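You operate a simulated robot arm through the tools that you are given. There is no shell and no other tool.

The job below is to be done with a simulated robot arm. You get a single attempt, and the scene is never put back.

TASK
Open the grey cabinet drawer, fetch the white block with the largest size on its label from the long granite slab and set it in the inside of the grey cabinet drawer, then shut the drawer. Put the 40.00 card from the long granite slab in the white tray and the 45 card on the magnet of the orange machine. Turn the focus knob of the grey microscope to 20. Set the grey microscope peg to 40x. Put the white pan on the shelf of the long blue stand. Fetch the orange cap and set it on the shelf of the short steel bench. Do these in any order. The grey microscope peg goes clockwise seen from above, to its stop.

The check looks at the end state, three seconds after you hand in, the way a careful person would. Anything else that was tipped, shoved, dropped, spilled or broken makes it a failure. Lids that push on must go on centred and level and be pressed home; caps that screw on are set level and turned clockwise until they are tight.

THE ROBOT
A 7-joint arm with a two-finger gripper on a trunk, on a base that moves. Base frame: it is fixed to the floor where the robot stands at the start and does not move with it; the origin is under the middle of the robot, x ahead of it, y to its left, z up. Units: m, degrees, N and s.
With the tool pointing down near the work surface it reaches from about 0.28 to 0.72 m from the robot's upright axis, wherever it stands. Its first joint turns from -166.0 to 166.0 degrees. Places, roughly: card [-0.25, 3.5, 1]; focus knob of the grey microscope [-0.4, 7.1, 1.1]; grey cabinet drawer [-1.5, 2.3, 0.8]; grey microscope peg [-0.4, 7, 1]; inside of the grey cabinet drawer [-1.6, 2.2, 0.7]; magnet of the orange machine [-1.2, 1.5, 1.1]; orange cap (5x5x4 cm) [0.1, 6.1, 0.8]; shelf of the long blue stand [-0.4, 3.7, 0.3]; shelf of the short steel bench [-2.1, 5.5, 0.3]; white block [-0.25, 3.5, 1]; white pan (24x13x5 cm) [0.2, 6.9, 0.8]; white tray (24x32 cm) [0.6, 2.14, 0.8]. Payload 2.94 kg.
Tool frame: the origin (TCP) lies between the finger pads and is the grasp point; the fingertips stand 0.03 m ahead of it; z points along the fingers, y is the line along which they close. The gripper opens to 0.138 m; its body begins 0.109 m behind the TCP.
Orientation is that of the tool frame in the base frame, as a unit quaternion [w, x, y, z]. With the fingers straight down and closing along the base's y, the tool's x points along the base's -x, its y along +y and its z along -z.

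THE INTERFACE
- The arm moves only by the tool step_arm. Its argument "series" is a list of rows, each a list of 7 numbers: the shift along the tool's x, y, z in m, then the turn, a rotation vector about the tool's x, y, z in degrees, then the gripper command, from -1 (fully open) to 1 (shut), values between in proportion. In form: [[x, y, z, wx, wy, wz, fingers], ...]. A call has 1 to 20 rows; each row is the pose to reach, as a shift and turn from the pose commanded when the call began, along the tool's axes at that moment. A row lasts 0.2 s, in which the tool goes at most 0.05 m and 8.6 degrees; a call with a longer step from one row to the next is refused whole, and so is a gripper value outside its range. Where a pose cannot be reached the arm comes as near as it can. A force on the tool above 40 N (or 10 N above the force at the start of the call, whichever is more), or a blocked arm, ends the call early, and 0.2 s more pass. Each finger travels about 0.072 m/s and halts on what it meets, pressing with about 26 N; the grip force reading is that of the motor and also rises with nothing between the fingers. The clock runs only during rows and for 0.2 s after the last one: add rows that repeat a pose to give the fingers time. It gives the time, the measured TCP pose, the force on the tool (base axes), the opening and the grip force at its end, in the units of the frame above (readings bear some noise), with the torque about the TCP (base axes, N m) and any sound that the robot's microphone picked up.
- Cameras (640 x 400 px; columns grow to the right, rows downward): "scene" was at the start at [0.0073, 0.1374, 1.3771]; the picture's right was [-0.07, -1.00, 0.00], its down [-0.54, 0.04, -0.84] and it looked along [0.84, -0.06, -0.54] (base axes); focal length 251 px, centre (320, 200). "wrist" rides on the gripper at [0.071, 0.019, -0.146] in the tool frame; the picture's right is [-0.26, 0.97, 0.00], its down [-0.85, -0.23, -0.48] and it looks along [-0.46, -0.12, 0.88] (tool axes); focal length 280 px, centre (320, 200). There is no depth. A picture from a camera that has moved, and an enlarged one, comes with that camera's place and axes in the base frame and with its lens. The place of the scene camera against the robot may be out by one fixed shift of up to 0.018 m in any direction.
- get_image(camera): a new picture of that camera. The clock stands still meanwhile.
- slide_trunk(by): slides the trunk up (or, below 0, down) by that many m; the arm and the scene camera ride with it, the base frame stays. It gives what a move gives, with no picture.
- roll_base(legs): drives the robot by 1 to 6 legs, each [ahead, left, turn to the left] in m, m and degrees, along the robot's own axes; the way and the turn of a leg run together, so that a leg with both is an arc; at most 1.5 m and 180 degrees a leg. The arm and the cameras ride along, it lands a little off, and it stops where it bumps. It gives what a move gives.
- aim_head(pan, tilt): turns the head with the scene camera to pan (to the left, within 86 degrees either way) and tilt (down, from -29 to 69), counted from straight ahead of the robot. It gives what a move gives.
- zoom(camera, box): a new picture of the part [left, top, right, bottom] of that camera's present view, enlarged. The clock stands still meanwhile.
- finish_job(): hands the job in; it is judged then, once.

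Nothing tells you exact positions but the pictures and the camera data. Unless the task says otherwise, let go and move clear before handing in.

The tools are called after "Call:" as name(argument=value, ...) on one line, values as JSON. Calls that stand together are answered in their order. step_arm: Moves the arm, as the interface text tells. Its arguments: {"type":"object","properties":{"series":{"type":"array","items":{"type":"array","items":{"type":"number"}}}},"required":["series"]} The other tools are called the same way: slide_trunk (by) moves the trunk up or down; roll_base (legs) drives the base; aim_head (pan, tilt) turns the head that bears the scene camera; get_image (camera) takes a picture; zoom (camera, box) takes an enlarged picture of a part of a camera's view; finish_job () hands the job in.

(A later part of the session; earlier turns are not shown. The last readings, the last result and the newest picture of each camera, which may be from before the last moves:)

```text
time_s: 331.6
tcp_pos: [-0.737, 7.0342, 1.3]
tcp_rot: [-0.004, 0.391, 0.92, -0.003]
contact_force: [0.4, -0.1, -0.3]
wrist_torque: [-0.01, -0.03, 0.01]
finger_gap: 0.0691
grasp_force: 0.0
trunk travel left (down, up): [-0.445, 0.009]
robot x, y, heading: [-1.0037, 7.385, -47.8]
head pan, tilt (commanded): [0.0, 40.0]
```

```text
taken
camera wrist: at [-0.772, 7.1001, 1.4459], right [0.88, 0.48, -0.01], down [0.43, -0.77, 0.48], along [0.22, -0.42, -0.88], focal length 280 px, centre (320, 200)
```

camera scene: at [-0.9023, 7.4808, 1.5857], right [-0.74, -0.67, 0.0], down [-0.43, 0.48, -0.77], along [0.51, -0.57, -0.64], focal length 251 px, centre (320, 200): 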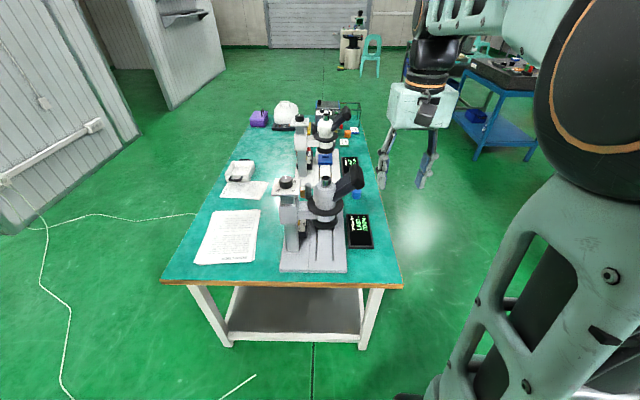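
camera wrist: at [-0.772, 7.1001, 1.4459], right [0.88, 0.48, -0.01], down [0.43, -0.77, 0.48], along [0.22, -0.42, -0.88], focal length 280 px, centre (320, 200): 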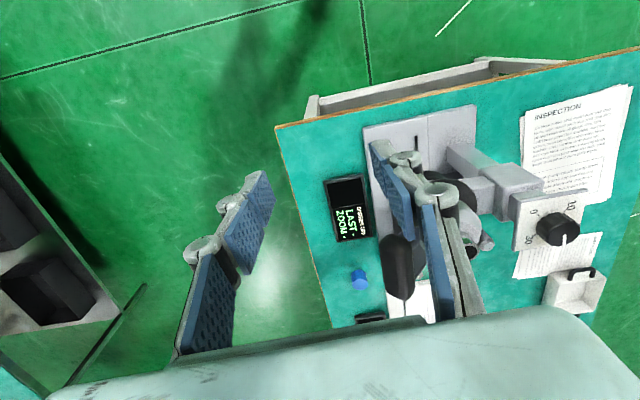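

I'm at the table's left end with the microscope right in front. I'll zoom in on its knob and ring.

Call:
zoom(camera="scene", box=[265, 150, 385, 280])

Call:
zoom(camera="wrist", box=[440, 140, 640, 300])

Call:
zoom(camera="scene", box=[295, 160, 370, 230])

```text
3.08 times, centred on (325, 215) of scene
camera zoom: at [-0.9023, 7.4808, 1.5857], right [-0.74, -0.67, 0.0], down [-0.43, 0.48, -0.77], along [0.51, -0.57, -0.64], focal length 772 px, centre (305, 154)
```

zoom: 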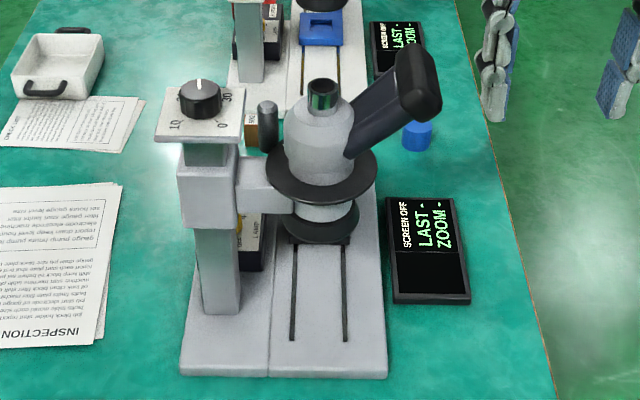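

```text
2.50 times, centred on (540, 220) of wrist
camera zoom: at [-0.772, 7.1001, 1.4459], right [0.88, 0.48, -0.01], down [0.43, -0.77, 0.48], along [0.22, -0.42, -0.88], focal length 701 px, centre (-230, 150)
```

zoom: 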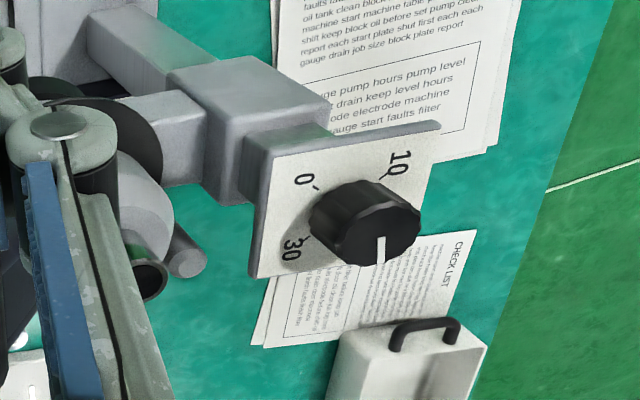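

```text
5.71 times, centred on (332, 195) of scene
camera zoom: at [-0.9023, 7.4808, 1.5857], right [-0.74, -0.67, 0.0], down [-0.43, 0.48, -0.77], along [0.51, -0.57, -0.64], focal length 1433 px, centre (249, 229)
```

zoom: 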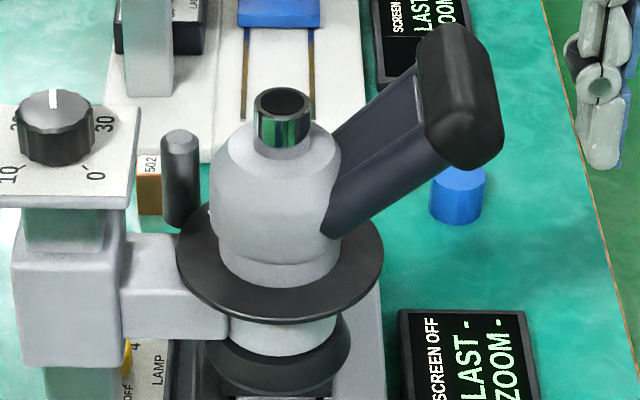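

The knob's pointer is midway between 20 and 30, and a vertical peg stands on the zoom ring near the post. I'll roll closer with the gripper kept high, then look straight down with the wrist camera.

Call:
roll_base(legs=[[0.17, 0, 0]])

Call:
get_image(camera="wrist")

Call:
get_image(camera="scene")

```text
time_s: 333.1
tcp_pos: [-0.6227, 6.91, 1.2999]
tcp_rot: [-0.003, 0.391, 0.921, -0.004]
contact_force: [0.5, -0.4, 0.1]
wrist_torque: [0.04, 0.05, 0.0]
finger_gap: 0.0689
grasp_force: 0.1
trunk travel left (down, up): [-0.445, 0.009]
robot x, y, heading: [-0.8906, 7.2586, -47.7]
head pan, tilt (commanded): [0.0, 40.0]
```

```text
taken
camera wrist: at [-0.6573, 6.9745, 1.4456], right [0.88, 0.48, -0.01], down [0.43, -0.77, 0.47], along [0.22, -0.42, -0.88], focal length 280 px, centre (320, 200)
```

wrist: 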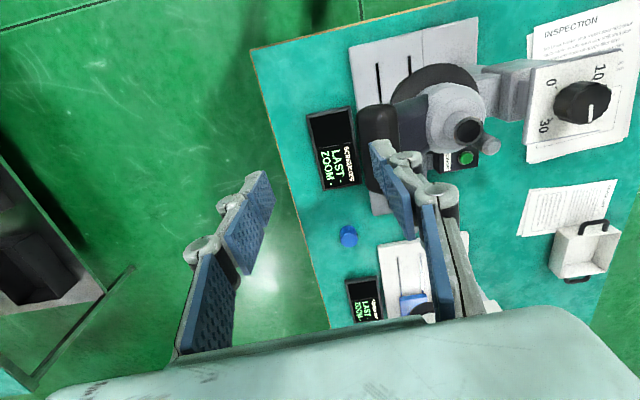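

```text
taken
camera scene: at [-0.7882, 7.3549, 1.5857], right [-0.74, -0.67, 0.0], down [-0.43, 0.48, -0.77], along [0.51, -0.57, -0.64], focal length 251 px, centre (320, 200)
```

scene: 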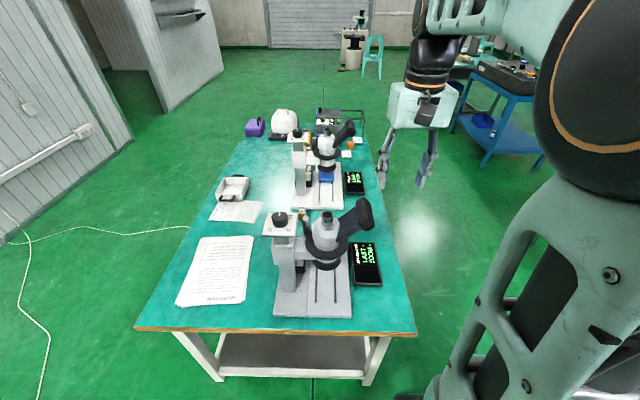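

Good top view of the microscope. I'll zoom into the wrist image.

Call:
zoom(camera="wrist", box=[480, 30, 640, 150])

Call:
zoom(camera="wrist", box=[340, 40, 540, 190])

Call:
zoom(camera="scene", box=[255, 190, 385, 320])

```text
3.33 times, centred on (560, 90) of wrist
camera zoom: at [-0.6573, 6.9745, 1.4456], right [0.88, 0.48, -0.01], down [0.43, -0.77, 0.47], along [0.22, -0.42, -0.88], focal length 935 px, centre (-480, 567)
```

zoom: 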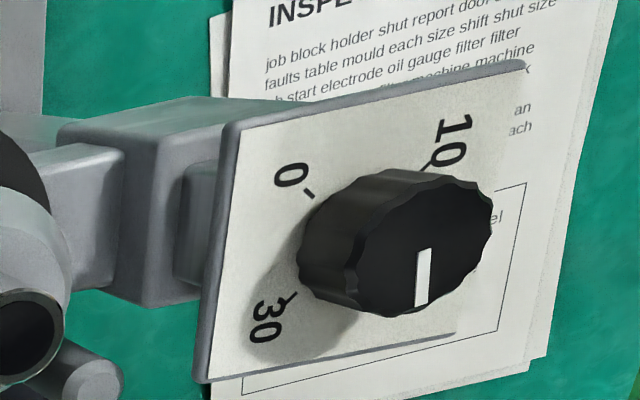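

```text
2.67 times, centred on (440, 115) of wrist
camera zoom: at [-0.6573, 6.9745, 1.4456], right [0.88, 0.48, -0.01], down [0.43, -0.77, 0.47], along [0.22, -0.42, -0.88], focal length 748 px, centre (0, 427)
```

zoom: 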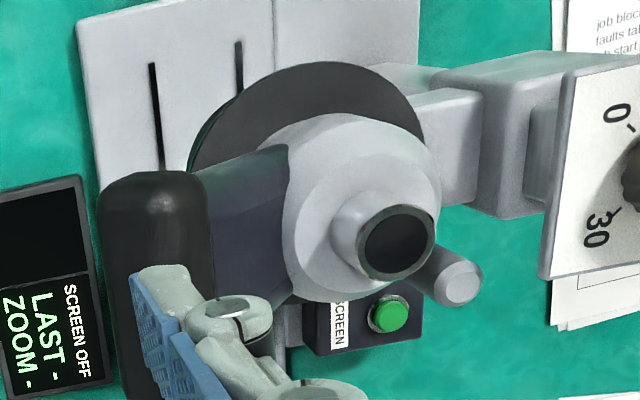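

```text
3.08 times, centred on (320, 255) of scene
camera zoom: at [-0.7882, 7.3549, 1.5857], right [-0.74, -0.67, 0.0], down [-0.43, 0.48, -0.77], along [0.51, -0.57, -0.64], focal length 772 px, centre (320, 31)
```

zoom: 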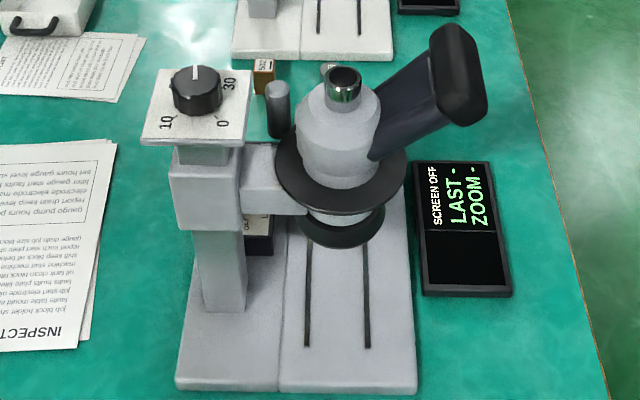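

The knob's top centre is at about (-0.384, 7.069, 1.13), its tick marks are 90° apart with 20 toward the base's +x, and its pointer sits near −45°, i.e. at 25. I need a 45° counter-clockwise turn. I'll move above the knob and check.

Call:
step_arm(series=[[-0.0074, 0.0403, 0, 0, 0, 0, 0], [-0.0147, 0.0807, 0, 0, 0, 0, 0], [-0.0221, 0.121, 0.01, 0, 0, 0, 0], [-0.0294, 0.1613, 0.02, 0, 0, 0, 0], [-0.0368, 0.2016, 0.03, 0, 0, 0, 0], [-0.0441, 0.242, 0.04, 0, 0, 0, 0], [-0.0515, 0.2823, 0.05, 0, 0, 0, 0], [-0.0515, 0.2823, 0.05, 0, 0, 0, 0]])

Call:
get_image(camera="wrist")

Call:
zoom(camera="wrist", box=[220, 60, 420, 210])

```text
time_s: 334.9
tcp_pos: [-0.3835, 7.0695, 1.2484]
tcp_rot: [-0.002, 0.391, 0.92, -0.003]
contact_force: [0.3, 0.2, -0.8]
wrist_torque: [0.0, -0.01, -0.03]
finger_gap: 0.0688
grasp_force: 0.0
trunk travel left (down, up): [-0.445, 0.009]
robot x, y, heading: [-0.8926, 7.2566, -47.9]
head pan, tilt (commanded): [0.0, 40.0]
```

```text
taken
camera wrist: at [-0.4188, 7.1353, 1.3941], right [0.88, 0.48, -0.01], down [0.43, -0.77, 0.48], along [0.22, -0.42, -0.88], focal length 280 px, centre (320, 200)
```

wrist: 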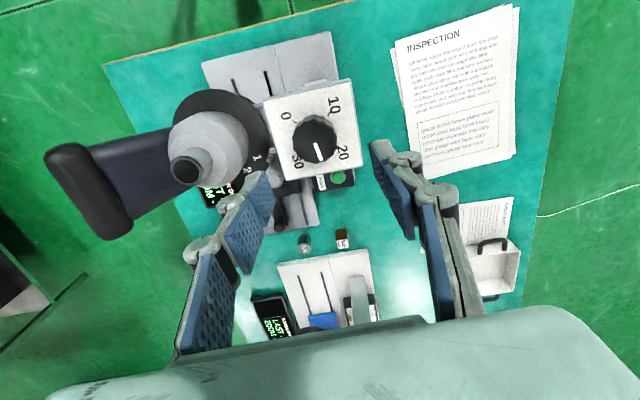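

```text
2.67 times, centred on (320, 135) of wrist
camera zoom: at [-0.4188, 7.1353, 1.3941], right [0.88, 0.48, -0.01], down [0.43, -0.77, 0.48], along [0.22, -0.42, -0.88], focal length 748 px, centre (320, 373)
```

zoom: 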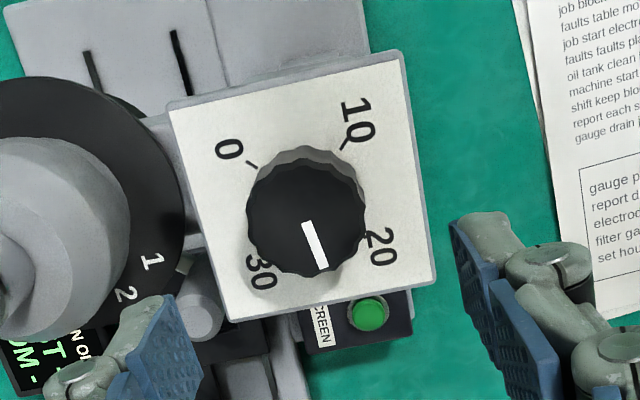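

I can read the dial clearly: the pointer lies between 30 and 20, needing about a 43° counter-clockwise turn. I'll descend over the knob and grip it.

Call:
step_arm(series=[[0.0017, -0.0053, 0.03, 0, 0, 0, 0], [0.0017, -0.0053, 0.06, 0, 0, 0, 0], [0.0017, -0.0053, 0.08, 0, 0, 0, 0], [0.0017, -0.0053, 0.09, 0, 0, 0, 0], [0.0017, -0.0053, 0.096, 0, 0, 0, 0], [0.0017, -0.0053, 0.096, 0, 0, 0, 0]])

Call:
get_image(camera="wrist")

```text
time_s: 336.3
tcp_pos: [-0.3896, 7.0656, 1.1527]
tcp_rot: [-0.002, 0.391, 0.921, -0.002]
contact_force: [0.3, 0.7, -0.5]
wrist_torque: [0.0, 0.01, 0.03]
finger_gap: 0.0693
grasp_force: 0.0
trunk travel left (down, up): [-0.445, 0.009]
robot x, y, heading: [-0.8926, 7.2624, -47.8]
head pan, tilt (commanded): [0.0, 40.0]
```

```text
taken
camera wrist: at [-0.4256, 7.1312, 1.2984], right [0.88, 0.48, -0.01], down [0.43, -0.77, 0.47], along [0.22, -0.42, -0.88], focal length 280 px, centre (320, 200)
```

wrist: 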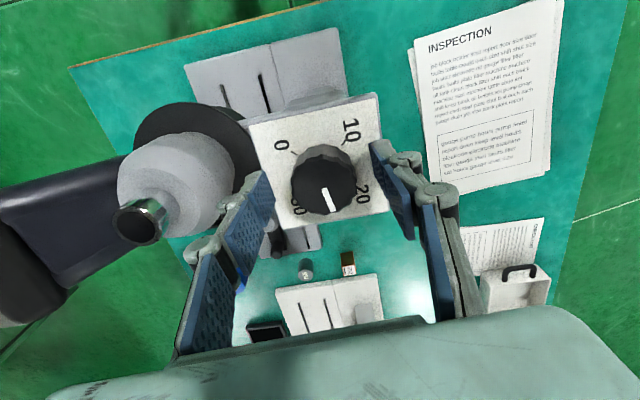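

The knob is centred between the fingers. I'll close on it.

Call:
step_arm(series=[[0, 0, 0, 0, 0, 0, 0.3], [0, 0, 0, 0, 0, 0, 0.6], [0, 0, 0, 0, 0, 0, 1], [0, 0, 0, 0, 0, 0, 1], [0, 0, 0, 0, 0, 0, 1]])

Call:
get_image(camera="wrist")

```text
time_s: 337.5
tcp_pos: [-0.389, 7.0668, 1.1537]
tcp_rot: [-0.002, 0.39, 0.921, -0.002]
contact_force: [5.5, 4.1, 0.1]
wrist_torque: [0.31, -0.26, 0.0]
finger_gap: 0.0409
grasp_force: 45.0
trunk travel left (down, up): [-0.445, 0.009]
robot x, y, heading: [-0.8878, 7.2573, -47.5]
head pan, tilt (commanded): [0.0, 40.0]
```

```text
taken
camera wrist: at [-0.4247, 7.1322, 1.2985], right [0.88, 0.48, -0.01], down [0.43, -0.77, 0.48], along [0.22, -0.42, -0.88], focal length 280 px, centre (320, 200)
```

wrist: 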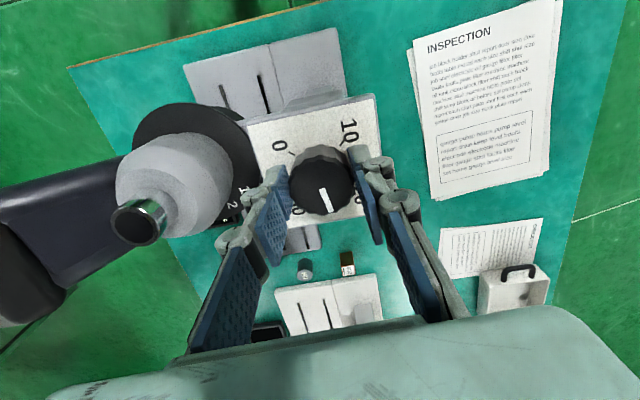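

The knob is gripped. I'll turn it counter-clockwise about 43°.

Call:
step_arm(series=[[0, 0.001, 0, 0, 0, 0, 1], [0, 0.001, 0, 0, 0, -6, 1], [0, 0.001, 0, 0, 0, -12, 1], [0, 0.001, 0, 0, 0, -18, 1], [0, 0.001, 0, 0, 0, -24, 1], [0, 0.001, 0, 0, 0, -30, 1], [0, 0.001, 0, 0, 0, -36, 1], [0, 0.001, 0, 0, 0, -42, 1], [0, 0.001, 0, 0, 0, -43, 1], [0, 0.001, 0, 0, 0, -43, 1]])

Call:
get_image(camera="wrist")

```text
time_s: 339.7
tcp_pos: [-0.3912, 7.0639, 1.1537]
tcp_rot: [-0.002, 0.026, 1.0, -0.001]
contact_force: [-3.5, -13.1, 7.0]
wrist_torque: [-0.91, -0.3, 0.0]
finger_gap: 0.0412
grasp_force: 44.9
trunk travel left (down, up): [-0.445, 0.009]
robot x, y, heading: [-0.8914, 7.2603, -47.8]
head pan, tilt (commanded): [0.0, 40.0]
```

```text
taken
camera wrist: at [-0.4604, 7.088, 1.2987], right [0.31, 0.95, -0.01], down [0.84, -0.27, 0.47], along [0.45, -0.15, -0.88], focal length 280 px, centre (320, 200)
```

wrist: 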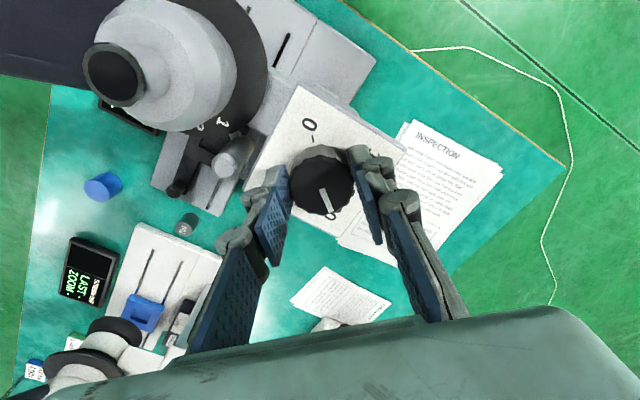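

The pointer now aims at about −1°, close to the 20 mark. I'll release, rise and check.

Call:
step_arm(series=[[0, 0, 0, 0, 0, 0, 0.4], [0, 0, 0, 0, 0, 0, 0.1], [0, 0, 0, 0, 0, 0, 0], [0, 0, 0, 0, 0, 0, 0], [0, 0, -0.02, 0, 0, 0, 0], [0, 0, -0.05, 0, 0, 0, 0], [0, 0, -0.09, 0, 0, 0, 0], [0, 0, -0.1, 0, 0, 0, 0]])

Call:
get_image(camera="wrist")

Call:
zoom(camera="wrist", box=[240, 80, 400, 180])

```text
time_s: 341.5
tcp_pos: [-0.3906, 7.0665, 1.2537]
tcp_rot: [-0.004, 0.026, 1.0, -0.002]
contact_force: [-0.2, 0.2, -0.3]
wrist_torque: [-0.03, 0.0, 0.02]
finger_gap: 0.0689
grasp_force: 0.1
trunk travel left (down, up): [-0.445, 0.009]
robot x, y, heading: [-0.8917, 7.2629, -47.7]
head pan, tilt (commanded): [0.0, 40.0]
```

```text
taken
camera wrist: at [-0.4593, 7.0898, 1.3994], right [0.31, 0.95, 0.0], down [0.84, -0.27, 0.47], along [0.45, -0.15, -0.88], focal length 280 px, centre (320, 200)
```

wrist: 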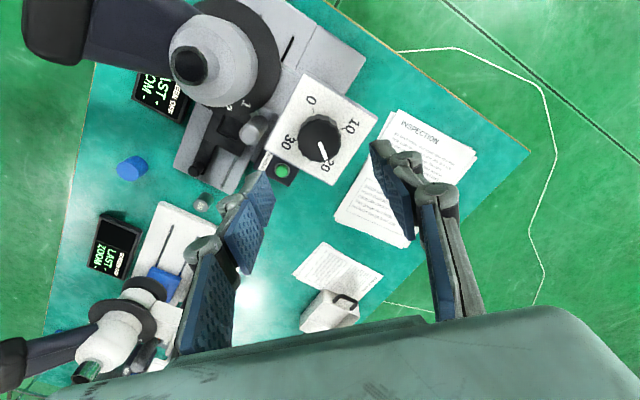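

```text
4.00 times, centred on (320, 130) of wrist
camera zoom: at [-0.4593, 7.0898, 1.3994], right [0.31, 0.95, 0.0], down [0.84, -0.27, 0.47], along [0.45, -0.15, -0.88], focal length 1122 px, centre (320, 480)
```

zoom: 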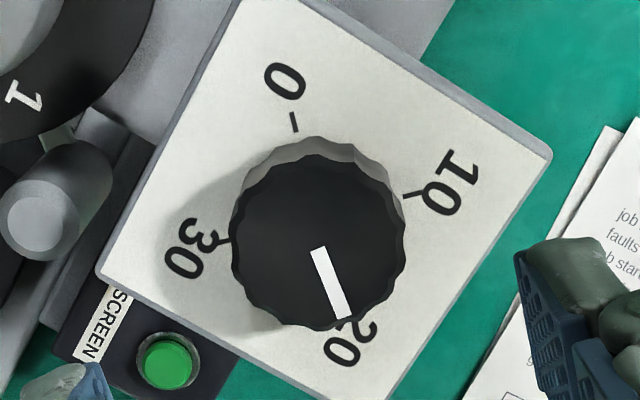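

The pointer is now at about 20. I'll zoom further to measure its angle precisely against the tick marks.

Call:
zoom(camera="wrist", box=[290, 105, 354, 177])

```text
5.56 times, centred on (322, 141) of wrist
camera zoom: at [-0.4593, 7.0898, 1.3994], right [0.31, 0.95, 0.0], down [0.84, -0.27, 0.47], along [0.45, -0.15, -0.88], focal length 1558 px, centre (309, 528)
```

zoom: 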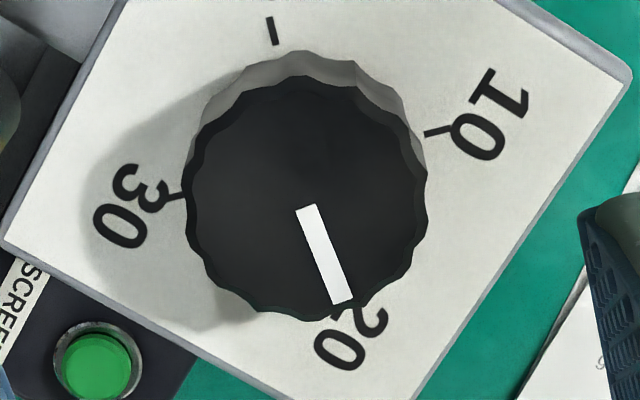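

The pointer is about 4–5° past the 20 direction. I'll grip again and turn back that small amount.

Call:
step_arm(series=[[-0.0021, 0, 0.03, 0, 0, 0, 0], [-0.0021, 0, 0.06, 0, 0, 0, 0], [-0.0021, 0, 0.085, 0, 0, 0, 0], [-0.0021, 0, 0.1, 0, 0, 0, 0], [-0.0021, 0, 0.1, 0, 0, 0, 0.4], [-0.0021, 0, 0.1, 0, 0, 0, 1], [-0.0021, 0, 0.1, 0, 0, 0, 1], [-0.0021, 0, 0.1, 0, 0, 0, 1], [-0.0021, 0, 0.1, 0, 0, 2.5, 1], [-0.0021, 0, 0.1, 0, 0, 4.7, 1], [-0.0021, 0, 0.1, 0, 0, 4.7, 1], [-0.0021, 0, 0.1, 0, 0, 4.7, 0.3], [-0.0021, 0, 0.1, 0, 0, 4.7, 0], [-0.0021, 0, 0.1, 0, 0, 4.7, 0], [-0.0021, 0, 0.07, 0, 0, 4.7, 0], [-0.0021, 0, 0.03, 0, 0, 4.7, 0], [-0.0021, 0, 0, 0, 0, 4.7, 0]])

Call:
zoom(camera="wrist", box=[290, 105, 354, 177])

```text
time_s: 345.1
tcp_pos: [-0.3886, 7.0654, 1.2535]
tcp_rot: [-0.004, 0.068, 0.998, -0.002]
contact_force: [-0.1, -1.0, 0.7]
wrist_torque: [-0.03, 0.03, 0.02]
finger_gap: 0.0688
grasp_force: 0.1
trunk travel left (down, up): [-0.445, 0.009]
robot x, y, heading: [-0.8916, 7.2607, -47.8]
head pan, tilt (commanded): [0.0, 40.0]
```

```text
5.56 times, centred on (322, 141) of wrist
camera zoom: at [-0.4558, 7.095, 1.3991], right [0.39, 0.92, -0.01], down [0.81, -0.34, 0.47], along [0.43, -0.19, -0.88], focal length 1558 px, centre (309, 528)
```

zoom: 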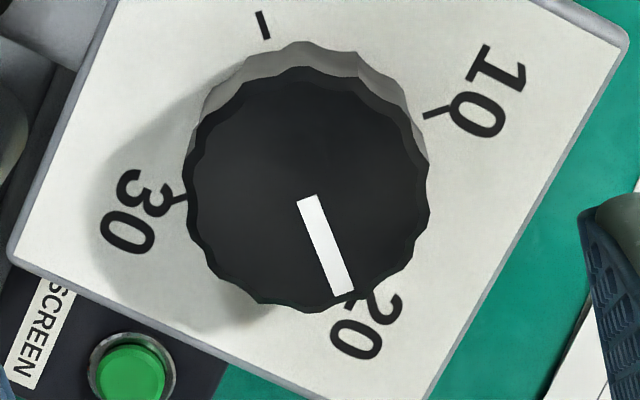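

The pointer is now exactly in line with the 20 mark. Next is the peg on the zoom ring; I'll shift the gripper a bit, staying above everything, to see the ring and peg well.

Call:
step_arm(series=[[0.0305, -0.0262, -0.0065, 0, 0, 0, 0], [0.0611, -0.0524, -0.0065, 0, 0, 0, 0], [0.0916, -0.0786, -0.0065, 0, 0, 0, 0], [0.0916, -0.0786, -0.0065, 0, 0, 0, 0]])

Call:
get_image(camera="wrist")

Call:
zoom(camera="wrist", box=[200, 20, 440, 200])

```text
time_s: 346.1
tcp_pos: [-0.4873, 7.0002, 1.2604]
tcp_rot: [-0.003, 0.067, 0.998, -0.002]
contact_force: [0.2, 0.6, -0.4]
wrist_torque: [0.0, -0.02, -0.03]
finger_gap: 0.0688
grasp_force: 0.1
trunk travel left (down, up): [-0.445, 0.009]
robot x, y, heading: [-0.8884, 7.2605, -47.7]
head pan, tilt (commanded): [0.0, 40.0]
```

```text
taken
camera wrist: at [-0.5545, 7.0294, 1.4069], right [0.39, 0.92, 0.0], down [0.81, -0.34, 0.47], along [0.43, -0.19, -0.88], focal length 280 px, centre (320, 200)
```

wrist: 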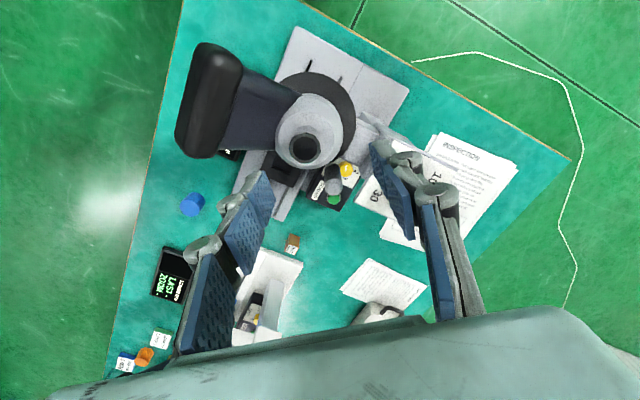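

```text
2.22 times, centred on (320, 110) of wrist
camera zoom: at [-0.5545, 7.0294, 1.4069], right [0.39, 0.92, 0.0], down [0.81, -0.34, 0.47], along [0.43, -0.19, -0.88], focal length 623 px, centre (320, 400)
```

zoom: 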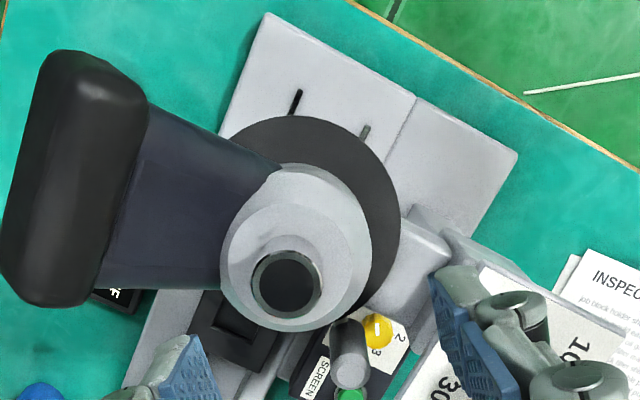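

From several views: the ring's centre is about (-0.485, 6.986), and the peg is a ~2 cm vertical pin at (-0.404, 6.985), top z≈1.08, just outside the ring. I'll position the gripper above the peg with the fingers set radially, then check.

Call:
step_arm(series=[[-0.0085, -0.0004, 0, 0, 0, 7.5, 0.1], [-0.017, -0.0008, 0, 0, 0, 15, 0.2], [-0.0254, -0.0012, 0, 0, 0, 22.5, 0.3], [-0.0338, -0.0016, 0, 0, 0, 30, 0.35], [-0.0423, -0.002, 0, 0, 0, 37.5, 0.35], [-0.0508, -0.0023, 0, 0, 0, 45, 0.35], [-0.0592, -0.0027, 0, 0, 0, 52.5, 0.35], [-0.0677, -0.0031, 0, 0, 0, 60, 0.35], [-0.0761, -0.0035, 0, 0, 0, 67.5, 0.35], [-0.0846, -0.0039, 0, 0, 0, 75, 0.35], [-0.0846, -0.0039, 0, 0, 0, 82.3, 0.35], [-0.0846, -0.0039, 0, 0, 0, 82.3, 0.35]])

Call:
get_image(camera="wrist")

Call:
zoom(camera="wrist", box=[220, 60, 460, 240])

```text
time_s: 348.7
tcp_pos: [-0.405, 6.9864, 1.2596]
tcp_rot: [-0.001, 0.707, 0.707, -0.004]
contact_force: [-0.6, -0.9, -0.2]
wrist_torque: [0.03, 0.01, 0.03]
finger_gap: 0.0451
grasp_force: 0.1
trunk travel left (down, up): [-0.445, 0.009]
robot x, y, heading: [-0.8915, 7.2635, -48.0]
head pan, tilt (commanded): [0.0, 40.0]
```

```text
taken
camera wrist: at [-0.3844, 7.0579, 1.4043], right [0.96, -0.26, -0.01], down [-0.23, -0.85, 0.48], along [-0.13, -0.46, -0.88], focal length 280 px, centre (320, 200)
```

wrist: 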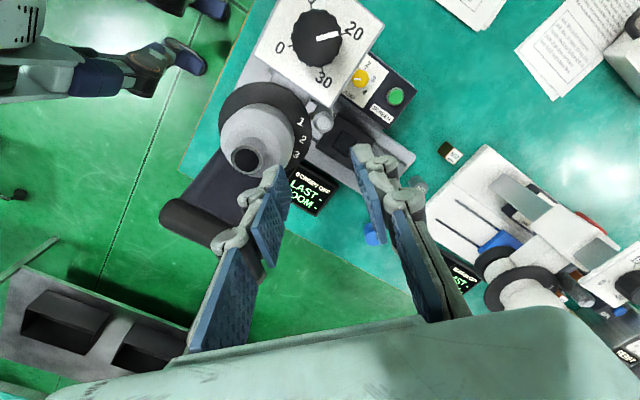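

```text
2.22 times, centred on (340, 150) of wrist
camera zoom: at [-0.3844, 7.0579, 1.4043], right [0.96, -0.26, -0.01], down [-0.23, -0.85, 0.48], along [-0.13, -0.46, -0.88], focal length 623 px, centre (276, 311)
```

zoom: 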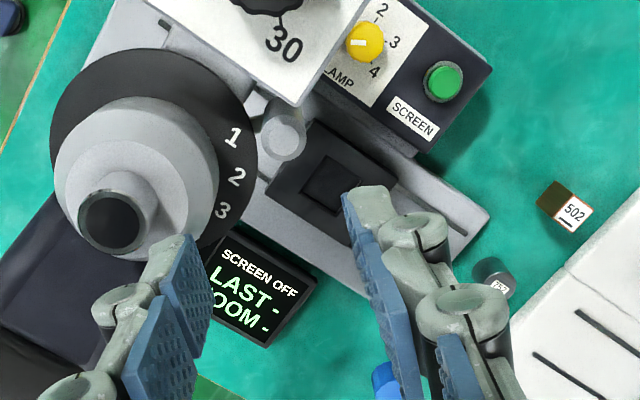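

I can see the peg at zoom position 1 and the numbers 2, 3 (and hidden 4) running clockwise around the ring. I'll lower the fingers around the peg, one inside and one outside, staying above the ring.

Call:
step_arm(series=[[-0.0006, 0.0023, 0.035, 0, 0, 0, 0.35], [-0.0006, 0.0023, 0.07, 0, 0, 0, 0.35], [-0.0006, 0.0023, 0.1, 0, 0, 0, 0.35], [-0.0006, 0.0023, 0.12, 0, 0, 0, 0.35], [-0.0006, 0.0023, 0.14, 0, 0, 0, 0.35], [-0.0006, 0.0023, 0.14, 0, 0, 0, 0.35]])

Call:
get_image(camera="wrist")

Call:
zoom(camera="scene", box=[235, 170, 395, 290])

```text
time_s: 350.1
tcp_pos: [-0.4036, 6.9866, 1.1202]
tcp_rot: [-0.002, 0.707, 0.707, -0.004]
contact_force: [-0.2, -0.1, 0.2]
wrist_torque: [-0.01, 0.03, 0.0]
finger_gap: 0.045
grasp_force: 0.1
trunk travel left (down, up): [-0.445, 0.009]
robot x, y, heading: [-0.8877, 7.2593, -47.9]
head pan, tilt (commanded): [0.0, 40.0]
```

```text
taken
camera wrist: at [-0.3836, 7.0581, 1.2653], right [0.97, -0.26, -0.01], down [-0.23, -0.85, 0.48], along [-0.13, -0.46, -0.88], focal length 280 px, centre (320, 200)
```

wrist: 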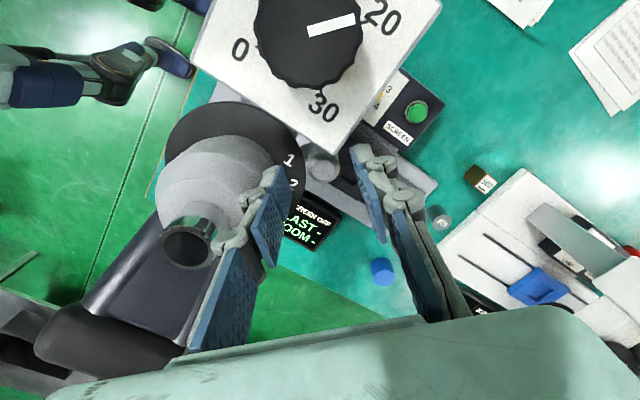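

```text
3.33 times, centred on (315, 230) of scene
camera zoom: at [-0.7889, 7.3556, 1.5857], right [-0.74, -0.67, 0.0], down [-0.43, 0.48, -0.77], along [0.51, -0.57, -0.64], focal length 836 px, centre (337, 100)
```

zoom: 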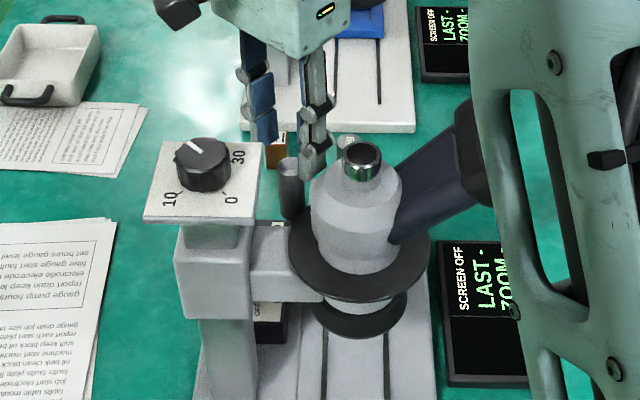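

The peg sits exactly between the fingers. I'll go down the last 3.5 cm and close.

Call:
step_arm(series=[[0, 0, 0.015, 0, 0, 0, 0.35], [0, 0, 0.03, 0, 0, 0, 0.35], [0, 0, 0.036, 0, 0, 0, 0.35], [0, 0, 0.036, 0, 0, 0, 0.5], [0, 0, 0.036, 0, 0, 0, 0.7], [0, 0, 0.036, 0, 0, 0, 1], [0, 0, 0.036, 0, 0, 0, 1]])

Call:
get_image(camera="wrist")

```text
time_s: 351.7
tcp_pos: [-0.4007, 6.986, 1.0828]
tcp_rot: [-0.001, 0.707, 0.708, -0.003]
contact_force: [8.6, -1.7, -2.2]
wrist_torque: [-0.24, -0.28, 0.02]
finger_gap: 0.0232
grasp_force: 45.3
trunk travel left (down, up): [-0.445, 0.009]
robot x, y, heading: [-0.8897, 7.2595, -47.9]
head pan, tilt (commanded): [0.0, 40.0]
```

```text
taken
camera wrist: at [-0.3822, 7.0572, 1.2277], right [0.97, -0.26, -0.01], down [-0.23, -0.85, 0.48], along [-0.13, -0.46, -0.88], focal length 280 px, centre (320, 200)
```

wrist: 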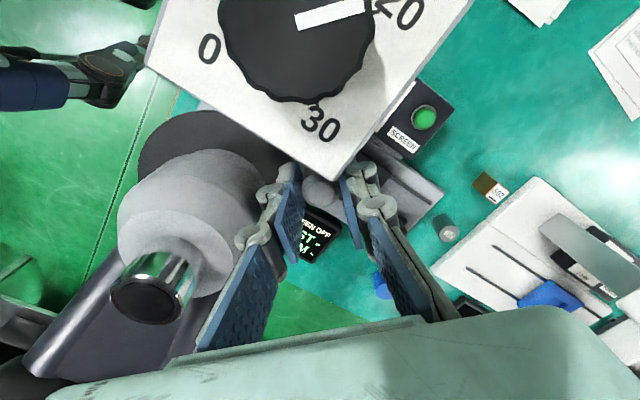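

The peg is gripped. I'll start turning it clockwise along its arc in small steps, rotating the tool with it and watching the forces.

Call:
step_arm(series=[[0, 0.003, 0, 0, 0, 0, 1], [-0.0055, 0.0029, 0, 0, 0, 3.75, 1], [-0.0109, 0.0024, 0, 0, 0, 7.5, 1], [-0.0163, 0.0016, 0, 0, 0, 11.25, 1], [-0.0216, 0.0004, 0, 0, 0, 15, 1], [-0.0216, 0.0004, 0, 0, 0, 15, 1]])

Call:
get_image(camera="wrist")

```text
time_s: 353.1
tcp_pos: [-0.4039, 6.9642, 1.0818]
tcp_rot: [-0.003, 0.793, 0.609, -0.004]
contact_force: [-0.8, 4.7, -4.4]
wrist_torque: [0.51, -0.16, -0.41]
finger_gap: 0.0231
grasp_force: 45.4
trunk travel left (down, up): [-0.445, 0.009]
robot x, y, heading: [-0.8912, 7.262, -47.7]
head pan, tilt (commanded): [0.0, 40.0]
```

```text
taken
camera wrist: at [-0.3659, 7.0284, 1.2279], right [0.86, -0.5, -0.01], down [-0.44, -0.76, 0.48], along [-0.25, -0.41, -0.88], focal length 280 px, centre (320, 200)
```

wrist: 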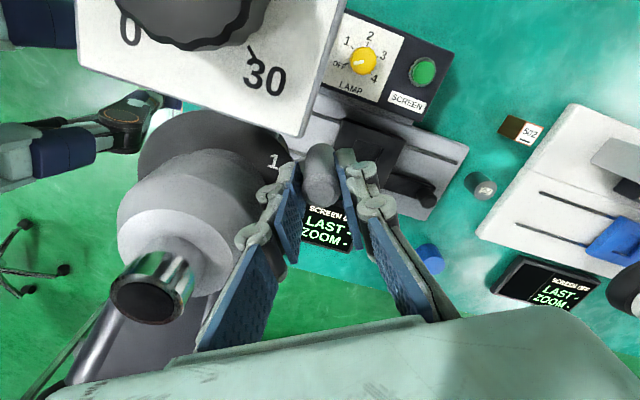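

The peg follows smoothly with low force. I'll continue clockwise another 45°.

Call:
step_arm(series=[[-0.0055, -0.0001, 0, 0, 0, 3.75, 1], [-0.0109, -0.0006, 0, 0, 0, 7.5, 1], [-0.0163, -0.0014, 0, 0, 0, 11.25, 1], [-0.0216, -0.0026, 0, 0, 0, 15, 1], [-0.0269, -0.0041, 0, 0, 0, 18.75, 1], [-0.032, -0.006, 0, 0, 0, 22.5, 1], [-0.037, -0.0082, 0, 0, 0, 26.25, 1], [-0.0419, -0.0107, 0, 0, 0, 30, 1], [-0.0466, -0.0135, 0, 0, 0, 33.75, 1], [-0.051, -0.0166, 0, 0, 0, 37.5, 1], [-0.0553, -0.0201, 0, 0, 0, 41.25, 1], [-0.0593, -0.0237, 0, 0, 0, 45, 1], [-0.0593, -0.0237, 0, 0, 0, 45, 1]])

Call:
get_image(camera="wrist")

Call:
get_image(camera="scene")

```text
time_s: 355.9
tcp_pos: [-0.4408, 6.9121, 1.0833]
tcp_rot: [0.0, 0.966, 0.258, -0.003]
contact_force: [-2.3, 6.1, -8.4]
wrist_torque: [0.17, 0.06, -0.08]
finger_gap: 0.023
grasp_force: 44.7
trunk travel left (down, up): [-0.445, 0.009]
robot x, y, heading: [-0.8873, 7.2606, -47.6]
head pan, tilt (commanded): [0.0, 40.0]
```

```text
taken
camera wrist: at [-0.3693, 6.9321, 1.2282], right [0.25, -0.97, 0.0], down [-0.85, -0.22, 0.48], along [-0.47, -0.12, -0.88], focal length 280 px, centre (320, 200)
```

wrist: 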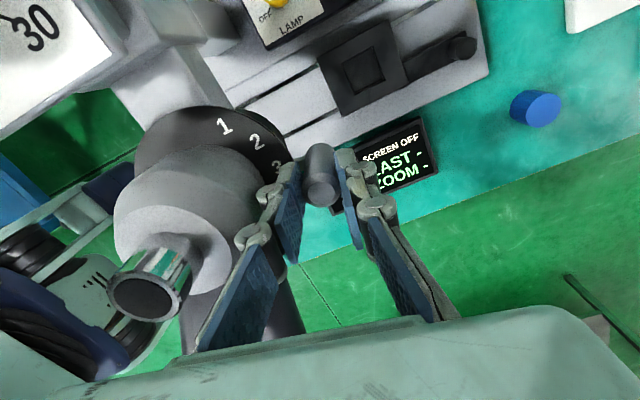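

```text
taken
camera scene: at [-0.7884, 7.3559, 1.5856], right [-0.74, -0.67, 0.0], down [-0.43, 0.48, -0.77], along [0.51, -0.57, -0.64], focal length 251 px, centre (320, 200)
```

scene: 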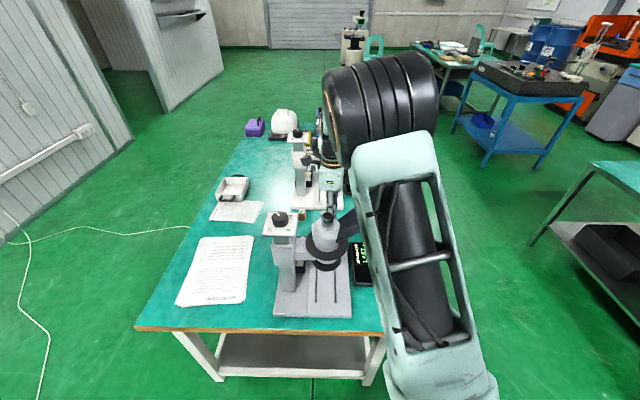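

The scale is fixed and the peg has moved from 1 to about 3. To avoid my inner finger meeting the eyepiece on the last stretch, I'll release, rise, and re-enter with closed fingers behind the peg to push it the rest of the way.

Call:
step_arm(series=[[0, 0.003, 0, 0, 0, 0, 0.6], [0, 0.005, 0, 0, 0, 0, 0.5], [0, 0.005, 0, 0, 0, 0, 0.48], [0, 0.005, -0.03, 0, 0, 0, 0.48], [0, 0.005, -0.065, 0, 0, 0, 0.48], [0.016, 0, -0.08, 0, 0, 0, 0.8], [0.0307, -0.0062, -0.08, 0, 0, 0, 1], [0.0307, -0.0062, -0.08, 0, 0, 0, 1], [0.0307, -0.0062, -0.045, 0, 0, 0, 1], [0.0307, -0.0062, -0.015, 0, 0, 0, 1], [0.0307, -0.0062, 0, 0, 0, 0, 1], [0.0307, -0.0062, 0, 0, 0, 0, 1]])

Call:
get_image(camera="wrist")

```text
time_s: 358.5
tcp_pos: [-0.4189, 6.9331, 1.0827]
tcp_rot: [0.0, 0.966, 0.259, -0.003]
contact_force: [-0.3, 0.1, 0.1]
wrist_torque: [0.04, -0.02, 0.02]
finger_gap: 0.0
grasp_force: 25.7
trunk travel left (down, up): [-0.445, 0.009]
robot x, y, heading: [-0.8877, 7.2603, -48.0]
head pan, tilt (commanded): [0.0, 40.0]
```

```text
taken
camera wrist: at [-0.3463, 6.952, 1.2281], right [0.26, -0.97, 0.0], down [-0.85, -0.22, 0.48], along [-0.47, -0.12, -0.88], focal length 280 px, centre (320, 200)
```

wrist: 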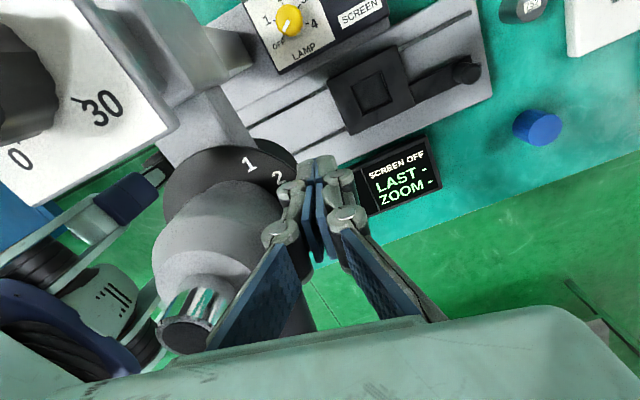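

The closed fingers are just behind the peg. I'll push along the arc in small steps.

Call:
step_arm(series=[[-0.0046, 0.0019, 0, 0, 0, 0, 1], [-0.0102, 0.0035, 0, 0, 0, 0, 1], [-0.0159, 0.0048, 0, 0, 0, 0, 1], [-0.0217, 0.0056, 0, 0, 0, 0, 1], [-0.0246, 0.0058, 0, 0, 0, 0, 1]])

Call:
get_image(camera="wrist")

```text
time_s: 359.7
tcp_pos: [-0.4354, 6.9159, 1.084]
tcp_rot: [0.0, 0.966, 0.259, -0.004]
contact_force: [-0.3, -0.2, 0.0]
wrist_torque: [-0.01, -0.02, -0.02]
finger_gap: 0.0
grasp_force: 25.9
trunk travel left (down, up): [-0.445, 0.009]
robot x, y, heading: [-0.8897, 7.26, -48.0]
head pan, tilt (commanded): [0.0, 40.0]
```

```text
taken
camera wrist: at [-0.3643, 6.9352, 1.2284], right [0.26, -0.97, 0.0], down [-0.85, -0.22, 0.48], along [-0.47, -0.12, -0.88], focal length 280 px, centre (320, 200)
```

wrist: 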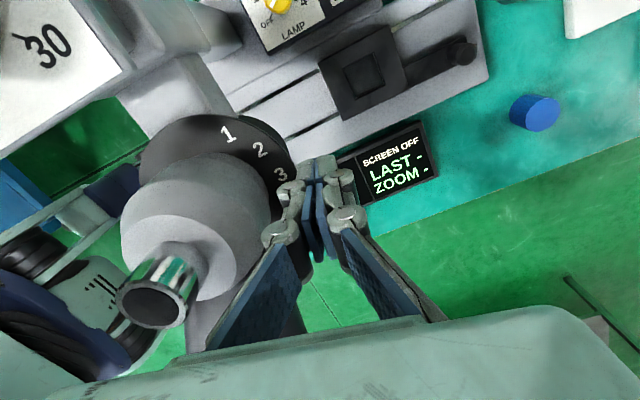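

No resistance so far. I'll keep pushing in small steps toward the stop.

Call:
step_arm(series=[[-0.0029, 0.0002, 0, 0, 0, 0, 1], [-0.0058, 0.0003, 0, 0, 0, 0, 1], [-0.0087, 0.0003, 0, 0, 0, 0, 1], [-0.0116, 0.0001, 0, 0, 0, 0, 1]])

Call:
get_image(camera="wrist")

```text
time_s: 360.7
tcp_pos: [-0.4443, 6.9109, 1.0842]
tcp_rot: [0.001, 0.966, 0.26, -0.003]
contact_force: [4.7, 2.4, -1.2]
wrist_torque: [0.05, -0.15, -0.01]
finger_gap: 0.0002
grasp_force: 26.1
trunk travel left (down, up): [-0.445, 0.009]
robot x, y, heading: [-0.8902, 7.2631, -48.2]
head pan, tilt (commanded): [0.0, 40.0]
```

```text
taken
camera wrist: at [-0.3727, 6.9306, 1.2291], right [0.26, -0.97, 0.0], down [-0.85, -0.23, 0.48], along [-0.46, -0.12, -0.88], focal length 280 px, centre (320, 200)
```

wrist: 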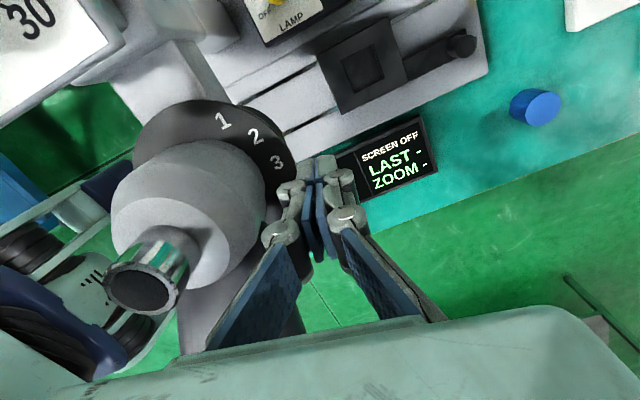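

Now I feel about 5 N: the peg is in contact, at roughly −78°. I'll continue in very small steps.

Call:
step_arm(series=[[-0.0015, -0.0001, 0, 0, 0, 0, 1], [-0.003, -0.0002, 0, 0, 0, 0, 1]])

```text
time_s: 361.3
tcp_pos: [-0.445, 6.9122, 1.0846]
tcp_rot: [0.0, 0.966, 0.26, -0.002]
contact_force: [16.0, 6.1, 1.2]
wrist_torque: [0.22, -0.31, -0.01]
finger_gap: 0.0
grasp_force: 26.2
trunk travel left (down, up): [-0.445, 0.009]
robot x, y, heading: [-0.8919, 7.2571, -47.8]
head pan, tilt (commanded): [0.0, 40.0]
```

The force jumped to 17 N with no further motion: that's the stop. I'll back off, rise and look at the ring.

Call:
step_arm(series=[[0.012, 0, 0, 0, 0, 0, 1], [0.03, 0, 0, 0, 0, 0, 1], [0.03, 0, -0.04, 0, 0, 0, 1], [0.03, 0, -0.08, 0, 0, 0, 0.6], [0.03, 0, -0.12, 0, 0, 0, 0.2], [0.03, 0, -0.16, 0, 0, 0, 0], [0.03, 0, -0.16, 0, 0, 0, 0]])

Call:
get_image(camera="wrist")

Call:
zoom(camera="wrist", box=[200, 80, 400, 230])

```text
time_s: 362.9
tcp_pos: [-0.42, 6.9227, 1.2473]
tcp_rot: [0.001, 0.966, 0.259, -0.003]
contact_force: [-0.2, -0.3, -0.1]
wrist_torque: [0.02, 0.03, -0.02]
finger_gap: 0.0691
grasp_force: 0.0
trunk travel left (down, up): [-0.445, 0.009]
robot x, y, heading: [-0.8911, 7.261, -48.1]
head pan, tilt (commanded): [0.0, 40.0]
```

```text
taken
camera wrist: at [-0.3485, 6.9419, 1.3913], right [0.26, -0.97, 0.0], down [-0.85, -0.22, 0.48], along [-0.47, -0.12, -0.88], focal length 280 px, centre (320, 200)
```

wrist: 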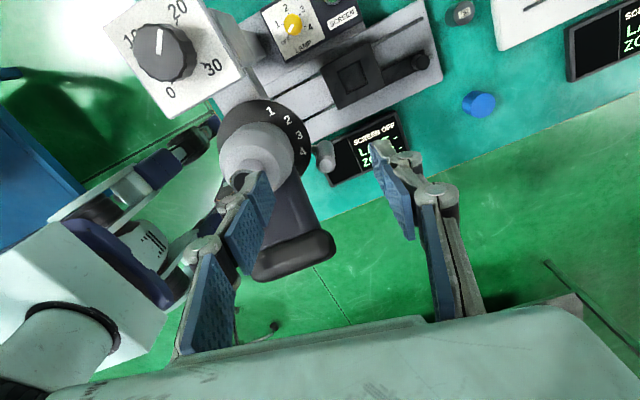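

```text
2.67 times, centred on (300, 155) of wrist
camera zoom: at [-0.3485, 6.9419, 1.3913], right [0.26, -0.97, 0.0], down [-0.85, -0.22, 0.48], along [-0.47, -0.12, -0.88], focal length 748 px, centre (373, 320)
```

zoom: 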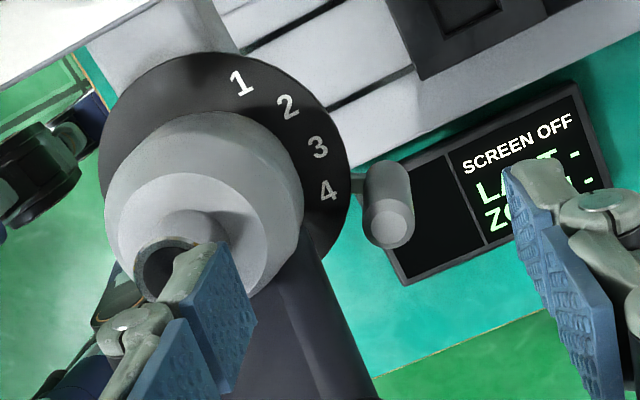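

The peg's arm now points right at 4 (40x), at its stop. I'll double-check the focus knob from here.

Call:
zoom(camera="wrist", box=[100, 0, 260, 110])

Call:
zoom(camera="scene", box=[225, 180, 385, 300])

```text
3.64 times, centred on (180, 55) of wrist
camera zoom: at [-0.3485, 6.9419, 1.3913], right [0.26, -0.97, 0.0], down [-0.85, -0.22, 0.48], along [-0.47, -0.12, -0.88], focal length 1020 px, centre (829, 727)
```

zoom: 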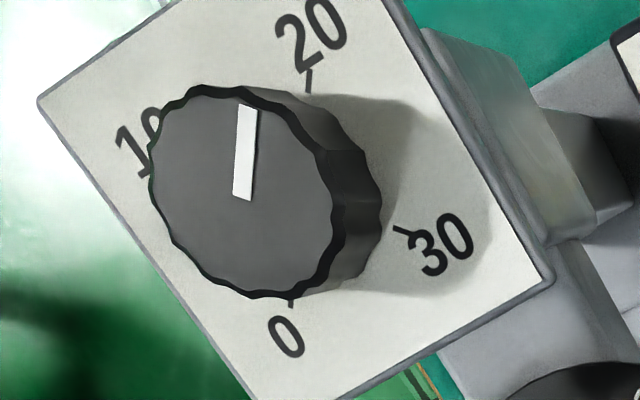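

```text
3.33 times, centred on (305, 240) of scene
camera zoom: at [-0.7887, 7.3555, 1.5857], right [-0.74, -0.67, 0.0], down [-0.43, 0.48, -0.77], along [0.51, -0.57, -0.64], focal length 836 px, centre (370, 67)
```

zoom: 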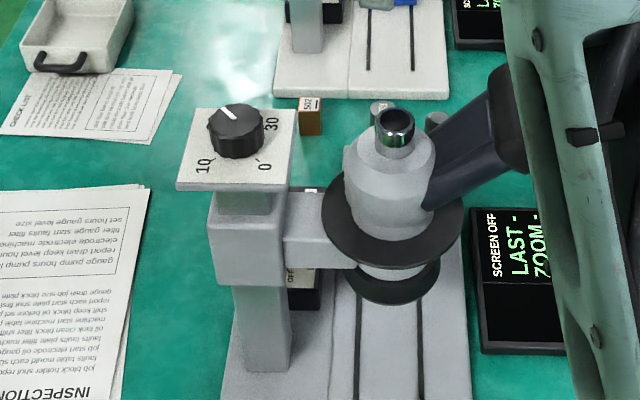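

Knob at 20 and peg at 4 are both set. Next is the white pan at the back of this table; I'll retract the tool to its home orientation and drive around behind the table's left corner.

Call:
step_arm(series=[[-0.005, -0.003, -0.03, 0, 0, -7.3, 0], [-0.015, -0.009, -0.03, 0, 0, -14.6, 0], [-0.026, -0.016, -0.03, 0, 0, -21.9, 0], [-0.037, -0.023, -0.03, 0, 0, -29.2, 0], [-0.048, -0.03, -0.03, 0, 0, -36.5, 0], [-0.059, -0.036, -0.03, 0, 0, -43.8, 0], [-0.07, -0.043, -0.03, 0, 0, -51.1, 0], [-0.081, -0.05, -0.03, 0, 0, -58.4, 0], [-0.092, -0.056, -0.03, 0, 0, -65.7, 0], [-0.103, -0.063, -0.03, 0, 0, -73, 0], [-0.114, -0.07, -0.03, 0, 0, -80.3, 0], [-0.125, -0.077, -0.03, 0, 0, -87.6, 0], [-0.135, -0.083, -0.03, 0, 0, -94.9, 0], [-0.1437, -0.0883, -0.03, 0, 0, -102, 0], [-0.1437, -0.0883, -0.03, 0, 0, -102, 0]])

Call:
roll_base(legs=[[-0.03, 0.55, 0], [0, 0.5, 0]])

Call:
aim_head(pan=-20, tilt=40)

Call:
get_image(camera="scene")

```text
time_s: 366.1
tcp_pos: [-0.5909, 6.928, 1.2745]
tcp_rot: [-0.002, 0.405, 0.914, -0.003]
contact_force: [-0.4, -0.1, -0.2]
wrist_torque: [0.01, -0.02, -0.01]
finger_gap: 0.069
grasp_force: 0.1
trunk travel left (down, up): [-0.445, 0.009]
robot x, y, heading: [-0.8907, 7.2582, -47.7]
head pan, tilt (commanded): [0.0, 40.0]
```

```text
time_s: 376.0
tcp_pos: [0.1708, 7.6547, 1.2734]
tcp_rot: [-0.003, 0.412, 0.911, -0.002]
contact_force: [-0.2, -0.2, 0.5]
wrist_torque: [0.0, 0.03, 0.01]
finger_gap: 0.0688
grasp_force: 0.1
trunk travel left (down, up): [-0.445, 0.009]
robot x, y, heading: [-0.1252, 7.9926, -48.5]
head pan, tilt (commanded): [0.0, 40.0]
```

```text
time_s: 376.8
tcp_pos: [0.1711, 7.6544, 1.2748]
tcp_rot: [-0.002, 0.412, 0.911, -0.003]
contact_force: [-0.3, 0.1, -0.3]
wrist_torque: [0.0, -0.01, -0.01]
finger_gap: 0.0691
grasp_force: 0.1
trunk travel left (down, up): [-0.445, 0.009]
robot x, y, heading: [-0.1256, 7.9894, -48.3]
head pan, tilt (commanded): [-20.0, 40.0]
```

```text
taken
camera scene: at [-0.0486, 8.0681, 1.5857], right [-0.93, -0.37, 0.0], down [-0.24, 0.6, -0.77], along [0.28, -0.71, -0.64], focal length 251 px, centre (320, 200)
```

scene: 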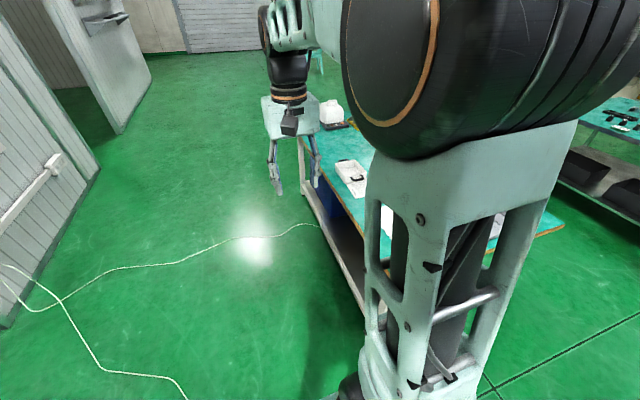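

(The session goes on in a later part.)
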